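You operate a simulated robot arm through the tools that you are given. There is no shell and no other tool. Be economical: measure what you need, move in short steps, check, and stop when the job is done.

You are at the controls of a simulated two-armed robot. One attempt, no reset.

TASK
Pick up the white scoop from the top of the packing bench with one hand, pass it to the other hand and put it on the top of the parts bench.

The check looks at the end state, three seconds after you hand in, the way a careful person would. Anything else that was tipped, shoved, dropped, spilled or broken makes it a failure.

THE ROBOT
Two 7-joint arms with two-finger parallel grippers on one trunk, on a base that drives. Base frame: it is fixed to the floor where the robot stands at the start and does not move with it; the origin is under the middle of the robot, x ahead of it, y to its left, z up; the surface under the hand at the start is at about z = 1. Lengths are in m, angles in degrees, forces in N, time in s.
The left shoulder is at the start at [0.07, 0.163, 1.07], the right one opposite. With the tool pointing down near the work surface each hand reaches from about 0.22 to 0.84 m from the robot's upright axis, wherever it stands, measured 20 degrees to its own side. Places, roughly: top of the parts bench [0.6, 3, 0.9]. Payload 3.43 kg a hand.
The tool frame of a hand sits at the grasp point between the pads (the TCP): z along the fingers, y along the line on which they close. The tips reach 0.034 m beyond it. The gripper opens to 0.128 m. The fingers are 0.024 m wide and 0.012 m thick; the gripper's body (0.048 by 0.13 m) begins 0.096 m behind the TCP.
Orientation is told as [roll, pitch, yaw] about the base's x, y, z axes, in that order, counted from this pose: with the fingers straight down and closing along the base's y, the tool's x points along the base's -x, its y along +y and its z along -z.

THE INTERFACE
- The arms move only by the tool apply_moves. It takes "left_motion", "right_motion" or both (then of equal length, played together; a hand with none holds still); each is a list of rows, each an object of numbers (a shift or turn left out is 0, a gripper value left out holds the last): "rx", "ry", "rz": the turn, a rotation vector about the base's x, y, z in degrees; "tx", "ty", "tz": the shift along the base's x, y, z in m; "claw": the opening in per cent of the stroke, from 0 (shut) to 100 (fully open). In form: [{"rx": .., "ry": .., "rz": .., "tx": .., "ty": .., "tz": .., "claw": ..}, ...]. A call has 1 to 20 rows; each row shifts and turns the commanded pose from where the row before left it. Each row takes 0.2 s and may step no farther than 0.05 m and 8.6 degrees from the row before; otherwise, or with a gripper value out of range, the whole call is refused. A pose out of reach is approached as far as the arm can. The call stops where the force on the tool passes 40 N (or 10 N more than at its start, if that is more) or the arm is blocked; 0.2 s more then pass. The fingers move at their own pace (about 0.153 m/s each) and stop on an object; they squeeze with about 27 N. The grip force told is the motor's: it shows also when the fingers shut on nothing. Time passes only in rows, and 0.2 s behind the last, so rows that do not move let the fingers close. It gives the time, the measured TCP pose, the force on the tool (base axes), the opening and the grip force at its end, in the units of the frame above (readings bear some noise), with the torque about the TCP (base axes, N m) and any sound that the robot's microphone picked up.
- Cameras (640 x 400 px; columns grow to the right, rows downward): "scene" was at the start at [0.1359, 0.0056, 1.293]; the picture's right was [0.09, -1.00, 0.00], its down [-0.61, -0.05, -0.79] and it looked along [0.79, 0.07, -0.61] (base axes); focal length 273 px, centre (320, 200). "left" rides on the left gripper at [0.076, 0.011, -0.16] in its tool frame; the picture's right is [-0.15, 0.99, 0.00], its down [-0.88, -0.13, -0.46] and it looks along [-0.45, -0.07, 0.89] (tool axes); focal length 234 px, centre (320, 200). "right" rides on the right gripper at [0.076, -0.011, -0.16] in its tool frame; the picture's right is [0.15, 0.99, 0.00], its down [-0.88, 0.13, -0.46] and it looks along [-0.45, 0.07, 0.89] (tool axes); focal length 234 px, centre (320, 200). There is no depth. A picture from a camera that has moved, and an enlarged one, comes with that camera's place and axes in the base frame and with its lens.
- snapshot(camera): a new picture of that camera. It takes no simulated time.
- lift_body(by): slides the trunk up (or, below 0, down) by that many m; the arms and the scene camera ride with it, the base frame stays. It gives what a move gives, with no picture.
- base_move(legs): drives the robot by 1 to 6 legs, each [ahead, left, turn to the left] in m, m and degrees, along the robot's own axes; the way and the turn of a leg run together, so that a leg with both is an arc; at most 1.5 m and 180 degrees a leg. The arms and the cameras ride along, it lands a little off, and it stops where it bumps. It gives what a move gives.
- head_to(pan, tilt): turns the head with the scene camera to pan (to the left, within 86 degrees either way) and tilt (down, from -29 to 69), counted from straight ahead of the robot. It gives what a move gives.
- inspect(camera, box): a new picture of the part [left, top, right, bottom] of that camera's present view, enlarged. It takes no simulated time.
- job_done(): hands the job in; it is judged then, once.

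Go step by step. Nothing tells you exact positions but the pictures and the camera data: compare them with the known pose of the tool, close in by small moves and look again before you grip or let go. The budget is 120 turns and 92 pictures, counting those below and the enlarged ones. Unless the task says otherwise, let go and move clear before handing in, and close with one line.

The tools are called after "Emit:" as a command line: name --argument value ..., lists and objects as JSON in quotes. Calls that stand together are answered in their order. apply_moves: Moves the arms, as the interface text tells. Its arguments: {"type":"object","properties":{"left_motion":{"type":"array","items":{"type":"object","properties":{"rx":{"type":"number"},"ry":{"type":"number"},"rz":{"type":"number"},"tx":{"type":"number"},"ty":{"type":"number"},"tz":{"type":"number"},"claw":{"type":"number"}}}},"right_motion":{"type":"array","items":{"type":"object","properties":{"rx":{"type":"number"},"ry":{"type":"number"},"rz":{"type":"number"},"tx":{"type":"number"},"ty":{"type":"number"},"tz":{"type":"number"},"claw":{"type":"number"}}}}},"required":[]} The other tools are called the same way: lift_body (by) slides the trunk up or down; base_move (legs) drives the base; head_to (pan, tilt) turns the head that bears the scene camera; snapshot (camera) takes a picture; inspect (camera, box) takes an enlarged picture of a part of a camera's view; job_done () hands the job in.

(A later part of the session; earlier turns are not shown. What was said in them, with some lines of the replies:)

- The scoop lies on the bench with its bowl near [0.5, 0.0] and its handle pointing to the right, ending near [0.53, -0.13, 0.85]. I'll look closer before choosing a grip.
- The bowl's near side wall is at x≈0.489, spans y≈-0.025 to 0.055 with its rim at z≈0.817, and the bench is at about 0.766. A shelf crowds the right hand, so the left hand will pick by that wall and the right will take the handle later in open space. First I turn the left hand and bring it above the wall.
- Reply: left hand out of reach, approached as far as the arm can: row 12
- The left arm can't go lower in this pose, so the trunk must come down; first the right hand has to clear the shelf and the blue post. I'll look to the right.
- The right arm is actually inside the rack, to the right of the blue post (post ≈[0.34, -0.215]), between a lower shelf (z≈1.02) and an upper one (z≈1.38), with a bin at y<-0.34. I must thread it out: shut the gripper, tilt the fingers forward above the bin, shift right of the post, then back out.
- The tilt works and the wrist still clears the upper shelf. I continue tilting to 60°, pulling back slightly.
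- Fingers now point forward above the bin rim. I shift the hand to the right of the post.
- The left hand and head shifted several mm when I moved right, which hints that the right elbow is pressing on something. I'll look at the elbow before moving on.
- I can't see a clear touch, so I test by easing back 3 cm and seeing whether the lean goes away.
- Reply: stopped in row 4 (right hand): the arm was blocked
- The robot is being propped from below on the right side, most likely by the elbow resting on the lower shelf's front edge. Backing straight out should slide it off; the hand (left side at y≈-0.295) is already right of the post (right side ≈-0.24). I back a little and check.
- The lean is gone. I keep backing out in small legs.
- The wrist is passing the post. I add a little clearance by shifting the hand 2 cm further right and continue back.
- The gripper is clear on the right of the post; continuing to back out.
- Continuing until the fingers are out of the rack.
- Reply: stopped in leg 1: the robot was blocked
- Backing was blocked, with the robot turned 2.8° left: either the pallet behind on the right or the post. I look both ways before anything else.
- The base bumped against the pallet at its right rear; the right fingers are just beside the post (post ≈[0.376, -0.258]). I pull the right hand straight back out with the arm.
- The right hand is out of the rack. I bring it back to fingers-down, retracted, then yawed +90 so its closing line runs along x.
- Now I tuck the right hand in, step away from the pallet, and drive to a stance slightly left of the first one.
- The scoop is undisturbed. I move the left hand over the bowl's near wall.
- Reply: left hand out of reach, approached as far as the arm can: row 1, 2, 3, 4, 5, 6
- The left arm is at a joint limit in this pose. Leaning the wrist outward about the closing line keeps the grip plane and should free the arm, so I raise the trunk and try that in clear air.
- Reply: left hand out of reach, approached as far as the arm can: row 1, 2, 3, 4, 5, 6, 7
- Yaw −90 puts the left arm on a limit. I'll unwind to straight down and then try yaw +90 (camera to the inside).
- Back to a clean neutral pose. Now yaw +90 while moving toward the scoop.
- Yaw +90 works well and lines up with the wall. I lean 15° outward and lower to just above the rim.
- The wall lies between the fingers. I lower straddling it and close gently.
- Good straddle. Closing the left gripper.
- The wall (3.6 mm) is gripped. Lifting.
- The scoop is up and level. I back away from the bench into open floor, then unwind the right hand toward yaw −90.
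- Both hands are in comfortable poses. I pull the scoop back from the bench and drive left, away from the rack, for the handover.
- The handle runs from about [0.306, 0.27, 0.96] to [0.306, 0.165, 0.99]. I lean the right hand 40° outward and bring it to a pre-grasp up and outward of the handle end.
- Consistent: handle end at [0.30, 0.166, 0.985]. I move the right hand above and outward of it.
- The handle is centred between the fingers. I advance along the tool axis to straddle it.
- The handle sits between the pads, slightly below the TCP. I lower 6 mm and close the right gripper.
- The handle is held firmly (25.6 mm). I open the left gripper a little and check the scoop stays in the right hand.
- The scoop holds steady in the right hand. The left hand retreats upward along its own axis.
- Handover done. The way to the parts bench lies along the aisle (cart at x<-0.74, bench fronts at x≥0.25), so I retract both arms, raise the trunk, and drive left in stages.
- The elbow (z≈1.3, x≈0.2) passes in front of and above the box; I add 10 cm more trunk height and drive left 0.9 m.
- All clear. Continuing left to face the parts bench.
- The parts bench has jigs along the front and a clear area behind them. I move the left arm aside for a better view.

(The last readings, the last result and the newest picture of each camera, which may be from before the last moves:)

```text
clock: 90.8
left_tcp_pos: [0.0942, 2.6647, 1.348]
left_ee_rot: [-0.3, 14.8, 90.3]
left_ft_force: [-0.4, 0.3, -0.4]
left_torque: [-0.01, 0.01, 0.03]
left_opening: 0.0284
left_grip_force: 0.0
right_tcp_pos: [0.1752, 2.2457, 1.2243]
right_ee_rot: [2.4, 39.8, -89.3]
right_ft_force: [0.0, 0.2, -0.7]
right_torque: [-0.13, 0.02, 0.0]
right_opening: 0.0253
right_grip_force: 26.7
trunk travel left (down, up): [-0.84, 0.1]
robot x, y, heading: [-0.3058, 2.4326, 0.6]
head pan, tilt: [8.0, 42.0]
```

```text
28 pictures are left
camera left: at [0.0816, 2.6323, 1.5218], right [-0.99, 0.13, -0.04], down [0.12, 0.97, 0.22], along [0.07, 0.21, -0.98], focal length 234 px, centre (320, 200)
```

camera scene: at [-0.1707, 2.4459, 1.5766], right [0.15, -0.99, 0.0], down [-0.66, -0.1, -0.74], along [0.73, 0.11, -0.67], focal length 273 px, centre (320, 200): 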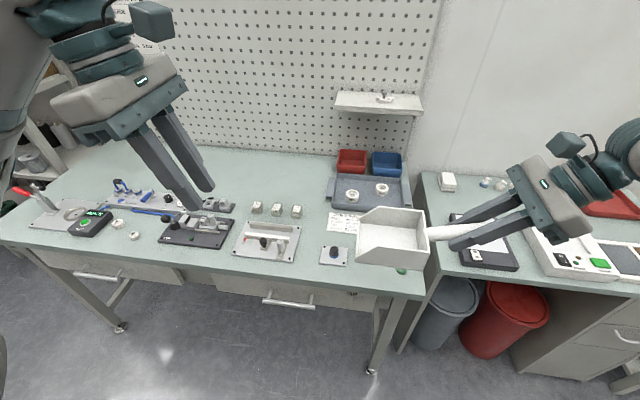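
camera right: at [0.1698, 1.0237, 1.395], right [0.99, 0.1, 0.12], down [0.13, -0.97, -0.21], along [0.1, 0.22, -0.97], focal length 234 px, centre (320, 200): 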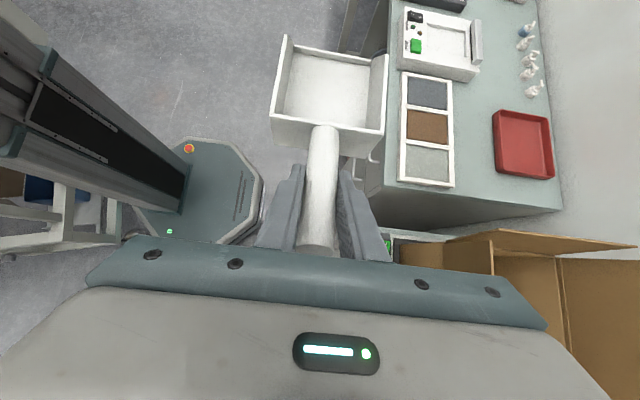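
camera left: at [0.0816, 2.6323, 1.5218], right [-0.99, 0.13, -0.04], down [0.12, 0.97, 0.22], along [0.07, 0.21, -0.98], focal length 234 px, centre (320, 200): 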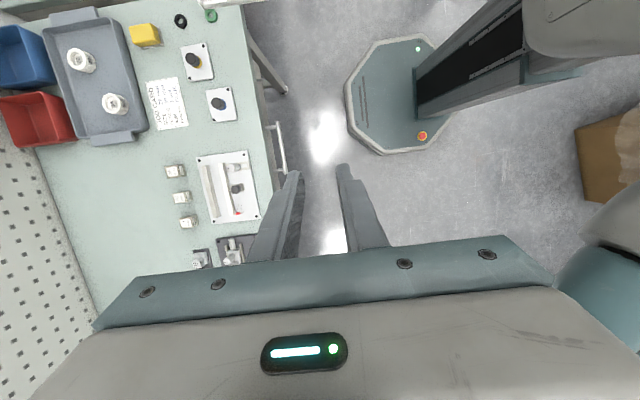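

From above, the clear zone lies behind the small cubes (x≈0.62–0.95, y≈2.6–3.0). I drive left a bit more, go forward, and extend the right arm while staying high.

Emit:
base_move --legs '[[0, 0.4, 0], [0.22, 0, 0]]'

Emit:
apply_moves --right_motion '[{"tx": 0.03}, {"tx": 0.03}, {"tx": 0.03}, {"tx": 0.03}, {"tx": 0.03}, {"tx": 0.03}, {}]'

Emit:
snapshot --camera "right"

Emit:
snapshot --camera "scene"

Emit:
snapshot --camera "left"

```text
clock: 94.6
left_tcp_pos: [0.3121, 3.0627, 1.3483]
left_ee_rot: [-0.5, 14.8, 90.6]
left_ft_force: [1.0, -1.4, 0.5]
left_torque: [-0.01, 0.01, 0.03]
left_opening: 0.0284
left_grip_force: 0.0
right_tcp_pos: [0.397, 2.6444, 1.2234]
right_ee_rot: [2.4, 39.8, -88.8]
right_ft_force: [-0.4, -0.1, -1.6]
right_torque: [-0.14, 0.0, 0.0]
right_opening: 0.0254
right_grip_force: 27.0
trunk travel left (down, up): [-0.84, 0.1]
robot x, y, heading: [-0.0776, 2.8325, 0.8]
head pan, tilt: [8.0, 42.0]
```

```text
clock: 96.2
left_tcp_pos: [0.3129, 3.0628, 1.349]
left_ee_rot: [-0.3, 14.8, 90.7]
left_ft_force: [-0.2, -0.2, -0.2]
left_torque: [-0.01, 0.0, 0.01]
left_opening: 0.0283
left_grip_force: 0.0
right_tcp_pos: [0.5792, 2.643, 1.2238]
right_ee_rot: [2.3, 39.8, -88.8]
right_ft_force: [-0.1, 0.5, -2.2]
right_torque: [-0.11, -0.02, -0.03]
right_opening: 0.0255
right_grip_force: 26.7
trunk travel left (down, up): [-0.84, 0.1]
robot x, y, heading: [-0.0817, 2.8299, 0.7]
head pan, tilt: [8.0, 42.0]
```

```text
27 pictures are left
camera right: at [0.562, 2.5986, 1.3958], right [0.99, 0.11, 0.12], down [0.13, -0.97, -0.21], along [0.1, 0.22, -0.97], focal length 234 px, centre (320, 200)
```

right: 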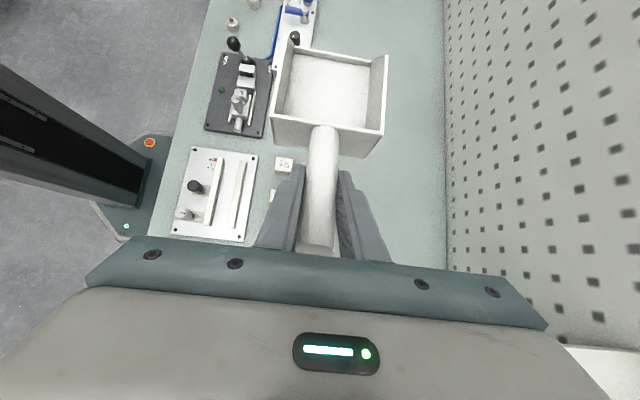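

```text
26 pictures are left
camera scene: at [0.0497, 2.8417, 1.5767], right [0.15, -0.99, 0.0], down [-0.66, -0.1, -0.74], along [0.73, 0.11, -0.67], focal length 273 px, centre (320, 200)
```

scene: 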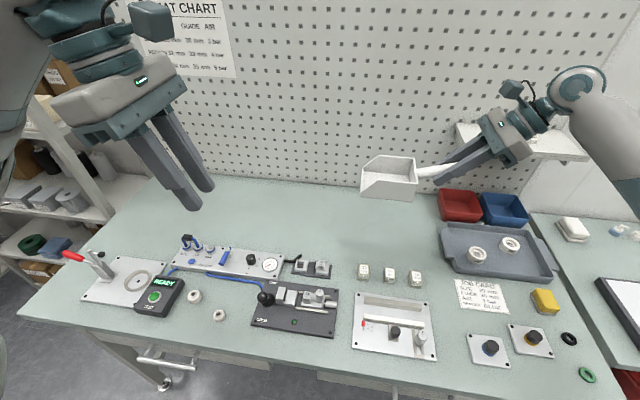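

```text
25 pictures are left
camera left: at [0.3007, 3.03, 1.5221], right [-0.99, 0.13, -0.04], down [0.12, 0.97, 0.22], along [0.07, 0.21, -0.98], focal length 234 px, centre (320, 200)
```

left: 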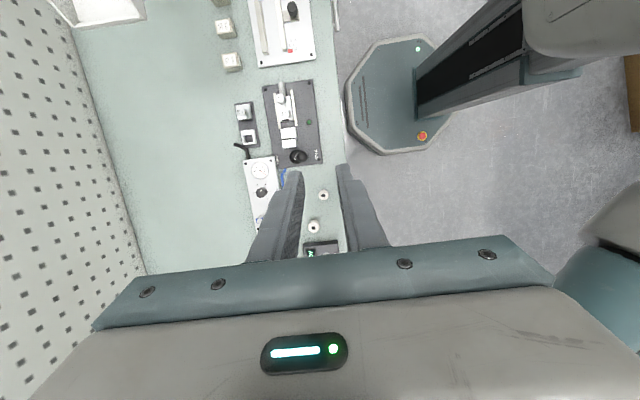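

There is a clear strip at x 0.57–0.94. I'll set the scoop down with its bowl centred at x≈0.66 and the right TCP at y≈2.70; bench top is about z 0.84, so contact should come at TCP z≈0.89.

Emit:
apply_moves --right_motion '[{"tx": 0.02, "ty": 0.014}, {"tx": 0.02, "ty": 0.014}, {"tx": 0.02, "ty": 0.014}, {"tx": 0.02, "ty": 0.014}, {}]'

Emit:
lift_body --by -0.15

Emit:
snapshot --camera "scene"

Emit:
snapshot --camera "right"

```text
clock: 97.4
left_tcp_pos: [0.3133, 3.0623, 1.349]
left_ee_rot: [-0.3, 14.7, 90.7]
left_ft_force: [0.7, -0.4, 0.2]
left_torque: [0.02, 0.02, 0.0]
left_opening: 0.0281
left_grip_force: 0.0
right_tcp_pos: [0.6584, 2.7004, 1.2218]
right_ee_rot: [2.3, 40.0, -88.9]
right_ft_force: [-0.2, -0.3, -1.9]
right_torque: [-0.13, -0.01, 0.0]
right_opening: 0.0254
right_grip_force: 26.9
trunk travel left (down, up): [-0.84, 0.1]
robot x, y, heading: [-0.0796, 2.831, 0.8]
head pan, tilt: [8.0, 42.0]
```

```text
clock: 99.1
left_tcp_pos: [0.3145, 3.0633, 1.1984]
left_ee_rot: [-0.4, 14.8, 90.7]
left_ft_force: [-0.2, 0.4, -0.5]
left_torque: [0.0, -0.03, -0.06]
left_opening: 0.0281
left_grip_force: 0.1
right_tcp_pos: [0.6583, 2.7008, 1.073]
right_ee_rot: [2.3, 39.7, -88.8]
right_ft_force: [-0.4, -0.4, -1.4]
right_torque: [-0.15, 0.01, -0.02]
right_opening: 0.0253
right_grip_force: 27.6
trunk travel left (down, up): [-0.69, 0.25]
robot x, y, heading: [-0.0859, 2.8338, 0.8]
head pan, tilt: [8.0, 42.0]
```

```text
24 pictures are left
camera scene: at [0.0504, 2.8421, 1.4267], right [0.15, -0.99, 0.0], down [-0.66, -0.1, -0.74], along [0.73, 0.11, -0.67], focal length 273 px, centre (320, 200)
```

scene: 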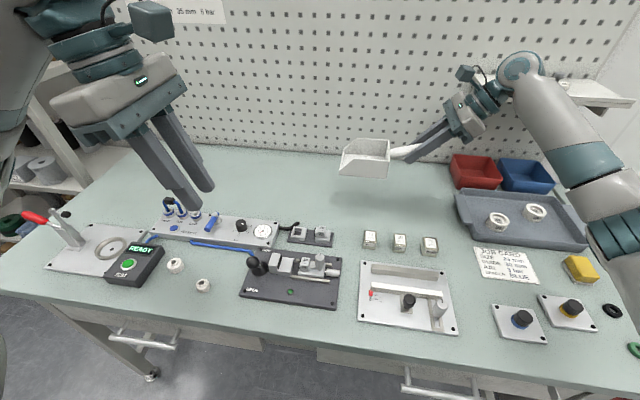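

```text
23 pictures are left
camera right: at [0.6406, 2.6553, 1.2447], right [0.99, 0.11, 0.12], down [0.13, -0.97, -0.21], along [0.1, 0.22, -0.97], focal length 234 px, centre (320, 200)
```

right: 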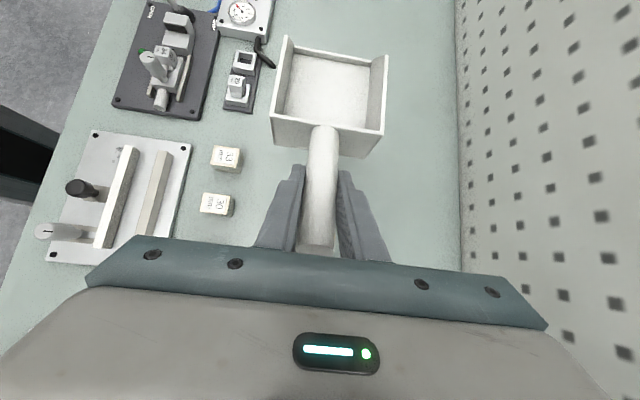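

Position is good. To keep the right elbow high above the bench items, I'll do the rest of the descent with the arm, not the trunk.

Emit:
apply_moves --right_motion '[{"tz": -0.02}, {"tz": -0.02}, {"tz": -0.02}, {"tz": -0.02}, {"tz": -0.02}, {"tz": -0.02}, {}]'

Emit:
head_to --pan -25 --tilt 42

Emit:
snapshot --camera "scene"

Emit:
snapshot --camera "right"

```text
clock: 100.7
left_tcp_pos: [0.3137, 3.0629, 1.1978]
left_ee_rot: [-0.4, 14.9, 90.7]
left_ft_force: [0.6, -0.5, 0.2]
left_torque: [0.01, 0.04, 0.03]
left_opening: 0.0284
left_grip_force: 0.0
right_tcp_pos: [0.6584, 2.7013, 0.9542]
right_ee_rot: [2.3, 40.0, -88.8]
right_ft_force: [-0.5, 0.1, -1.4]
right_torque: [-0.13, 0.02, 0.02]
right_opening: 0.0253
right_grip_force: 27.1
trunk travel left (down, up): [-0.69, 0.25]
robot x, y, heading: [-0.0857, 2.8331, 0.9]
head pan, tilt: [8.0, 42.0]
```

```text
clock: 101.7
left_tcp_pos: [0.3136, 3.0633, 1.1987]
left_ee_rot: [-0.4, 14.8, 90.7]
left_ft_force: [-0.1, 0.1, 0.7]
left_torque: [-0.02, 0.0, 0.02]
left_opening: 0.0283
left_grip_force: 0.0
right_tcp_pos: [0.6583, 2.6998, 0.9531]
right_ee_rot: [2.4, 39.8, -88.9]
right_ft_force: [-0.2, -0.7, -1.1]
right_torque: [-0.12, 0.0, -0.01]
right_opening: 0.0258
right_grip_force: 27.4
trunk travel left (down, up): [-0.69, 0.25]
robot x, y, heading: [-0.0828, 2.8319, 0.7]
head pan, tilt: [-25.0, 42.0]
```

```text
22 pictures are left
camera scene: at [0.0443, 2.7952, 1.4266], right [-0.41, -0.91, 0.0], down [-0.61, 0.27, -0.74], along [0.68, -0.3, -0.67], focal length 273 px, centre (320, 200)
```

scene: 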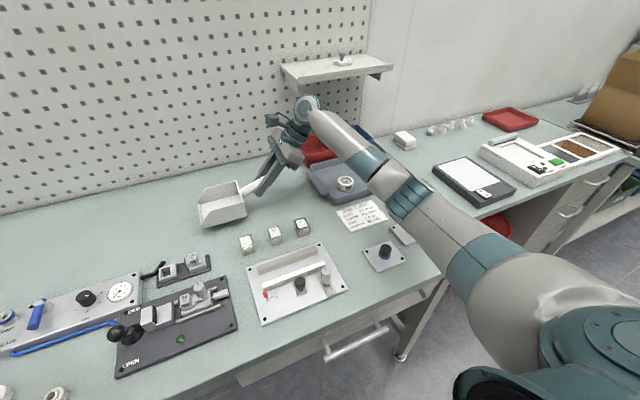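

```text
21 pictures are left
camera right: at [0.6414, 2.6554, 1.1248], right [0.99, 0.11, 0.12], down [0.13, -0.97, -0.21], along [0.1, 0.22, -0.97], focal length 234 px, centre (320, 200)
```

right: 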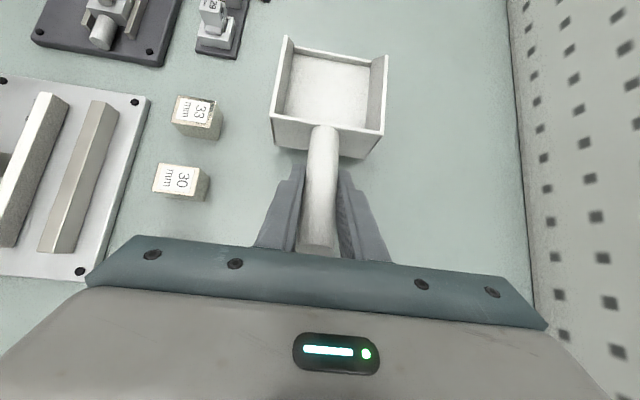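

The elbow stays clear. I descend to just above expected contact.

Emit:
apply_moves --right_motion '[{"tz": -0.015}, {"tz": -0.015}, {"tz": -0.01}, {}]'

Emit:
inspect --camera "scene" --box '[160, 120, 360, 245]'

```text
clock: 102.7
left_tcp_pos: [0.3125, 3.0612, 1.198]
left_ee_rot: [-0.5, 14.8, 90.6]
left_ft_force: [-0.1, -0.1, 0.4]
left_torque: [-0.01, 0.01, 0.04]
left_opening: 0.0282
left_grip_force: 0.2
right_tcp_pos: [0.6566, 2.7006, 0.9147]
right_ee_rot: [2.4, 39.9, -88.8]
right_ft_force: [-0.4, -6.7, 14.2]
right_torque: [0.55, 0.03, 0.06]
right_opening: 0.0255
right_grip_force: 27.3
trunk travel left (down, up): [-0.69, 0.25]
robot x, y, heading: [-0.0829, 2.8309, 0.6]
head pan, tilt: [-25.0, 42.0]
```

```text
3.20 times, centred on (260, 182) of scene
camera zoom: at [0.0421, 2.7941, 1.4269], right [-0.41, -0.91, 0.0], down [-0.61, 0.28, -0.74], along [0.68, -0.3, -0.67], focal length 874 px, centre (512, 256)
```

zoom: 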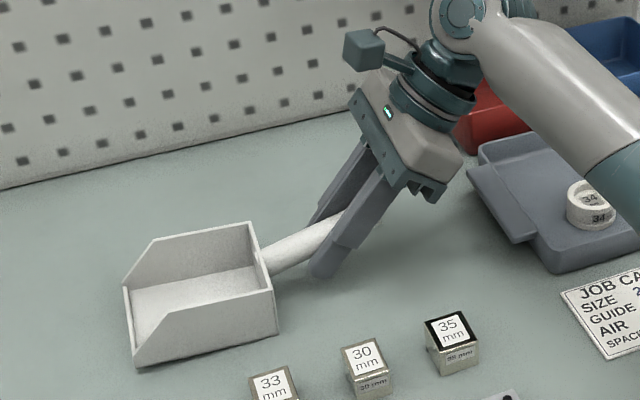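

Contact at TCP z≈0.915 with 14 N. I ease up a few mm so it rests lightly before release.

Emit:
apply_moves --right_motion '[{"tz": 0.003}, {}]'

```text
clock: 103.3
left_tcp_pos: [0.3136, 3.064, 1.198]
left_ee_rot: [-0.4, 14.8, 90.7]
left_ft_force: [-0.3, 1.0, 0.4]
left_torque: [0.0, -0.01, 0.02]
left_opening: 0.0279
left_grip_force: 0.1
right_tcp_pos: [0.6571, 2.6999, 0.9164]
right_ee_rot: [2.2, 39.8, -89.0]
right_ft_force: [-1.2, -1.3, 1.3]
right_torque: [-0.04, -0.05, -0.01]
right_opening: 0.0252
right_grip_force: 26.7
trunk travel left (down, up): [-0.69, 0.25]
robot x, y, heading: [-0.0833, 2.8307, 1.0]
head pan, tilt: [-25.0, 42.0]
```

Light contact now. Opening the right gripper slowly.

Emit:
apply_moves --right_motion '[{"tz": -0.001}, {"claw": 24}, {"claw": 30}, {"claw": 40}, {"claw": 50}, {}, {}]'

Emit:
inspect --camera "scene" --box '[160, 120, 360, 245]'

Emit:
snapshot --camera "right"

```text
clock: 104.9
left_tcp_pos: [0.3138, 3.0631, 1.198]
left_ee_rot: [-0.4, 14.8, 90.7]
left_ft_force: [-0.2, 0.0, 0.4]
left_torque: [-0.01, 0.01, 0.0]
left_opening: 0.0285
left_grip_force: 0.0
right_tcp_pos: [0.6581, 2.6995, 0.9138]
right_ee_rot: [2.3, 39.7, -88.9]
right_ft_force: [-0.8, -0.4, -0.8]
right_torque: [-0.01, -0.05, -0.02]
right_opening: 0.064
right_grip_force: 0.0
trunk travel left (down, up): [-0.69, 0.25]
robot x, y, heading: [-0.0823, 2.8267, 0.8]
head pan, tilt: [-25.0, 42.0]
```

```text
3.20 times, centred on (260, 182) of scene
camera zoom: at [0.0441, 2.7951, 1.4266], right [-0.41, -0.91, 0.0], down [-0.61, 0.27, -0.74], along [0.68, -0.3, -0.67], focal length 874 px, centre (512, 256)
```

zoom: 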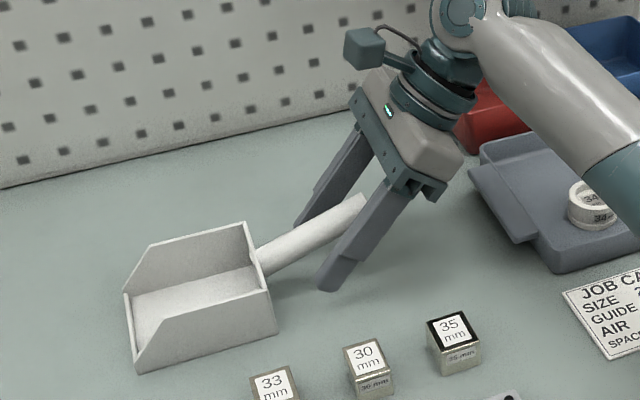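

```text
18 pictures are left
camera right: at [0.6407, 2.6553, 1.0862], right [0.99, 0.11, 0.12], down [0.13, -0.97, -0.21], along [0.1, 0.22, -0.97], focal length 234 px, centre (320, 200)
```

right: 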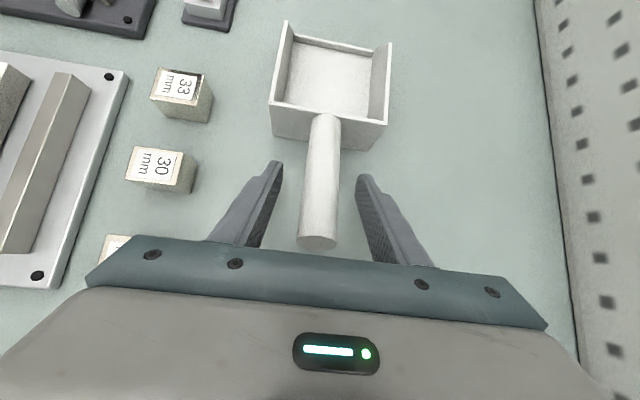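

The scoop sits flat on the bench, free of the fingers. I retreat up and outward, then check.

Emit:
apply_moves --right_motion '[{"ty": -0.008, "tz": 0.012}, {"ty": -0.01, "tz": 0.018}, {"ty": -0.01, "tz": 0.02}, {"ty": -0.005, "tz": 0.025}, {"tz": 0.03}, {"tz": 0.03}, {"tz": 0.03}, {"tx": -0.02, "tz": 0.02}, {"tx": -0.03}, {"tx": -0.03}, {}]'

Emit:
snapshot --camera "scene"

Emit:
snapshot --camera "right"

```text
clock: 107.3
left_tcp_pos: [0.3138, 3.0634, 1.1979]
left_ee_rot: [-0.4, 14.8, 90.8]
left_ft_force: [-0.1, -0.1, 0.4]
left_torque: [-0.04, 0.02, 0.02]
left_opening: 0.028
left_grip_force: 0.1
right_tcp_pos: [0.5803, 2.6674, 1.101]
right_ee_rot: [2.2, 40.0, -89.0]
right_ft_force: [0.0, 0.0, 0.2]
right_torque: [0.0, -0.02, -0.01]
right_opening: 0.0639
right_grip_force: 0.1
trunk travel left (down, up): [-0.69, 0.25]
robot x, y, heading: [-0.0821, 2.8301, 0.7]
head pan, tilt: [-25.0, 42.0]
```

```text
17 pictures are left
camera scene: at [0.0445, 2.7954, 1.4266], right [-0.41, -0.91, 0.0], down [-0.61, 0.27, -0.74], along [0.68, -0.3, -0.67], focal length 273 px, centre (320, 200)
```

scene: 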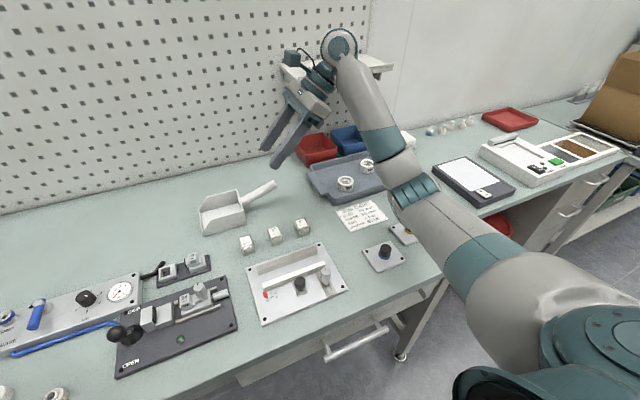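

```text
16 pictures are left
camera right: at [0.5624, 2.6231, 1.2733], right [0.99, 0.11, 0.12], down [0.13, -0.97, -0.21], along [0.1, 0.22, -0.97], focal length 234 px, centre (320, 200)
```

right: 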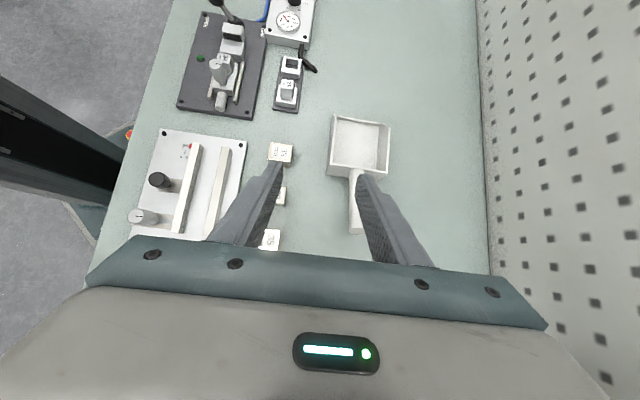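

The scoop stands free and flat on the parts bench, nothing on the bench has been moved, and both hands are clear. Handing in.

Emit:
job_done

```text
The job is handed in.
```

The white scoop went from the packing bench to the left hand, across to the right hand, and now rests flat on the parts bench. On the way out, the right arm pressed on the rack and the base bumped the pallet; nothing looked displaced, but I did not recheck either.
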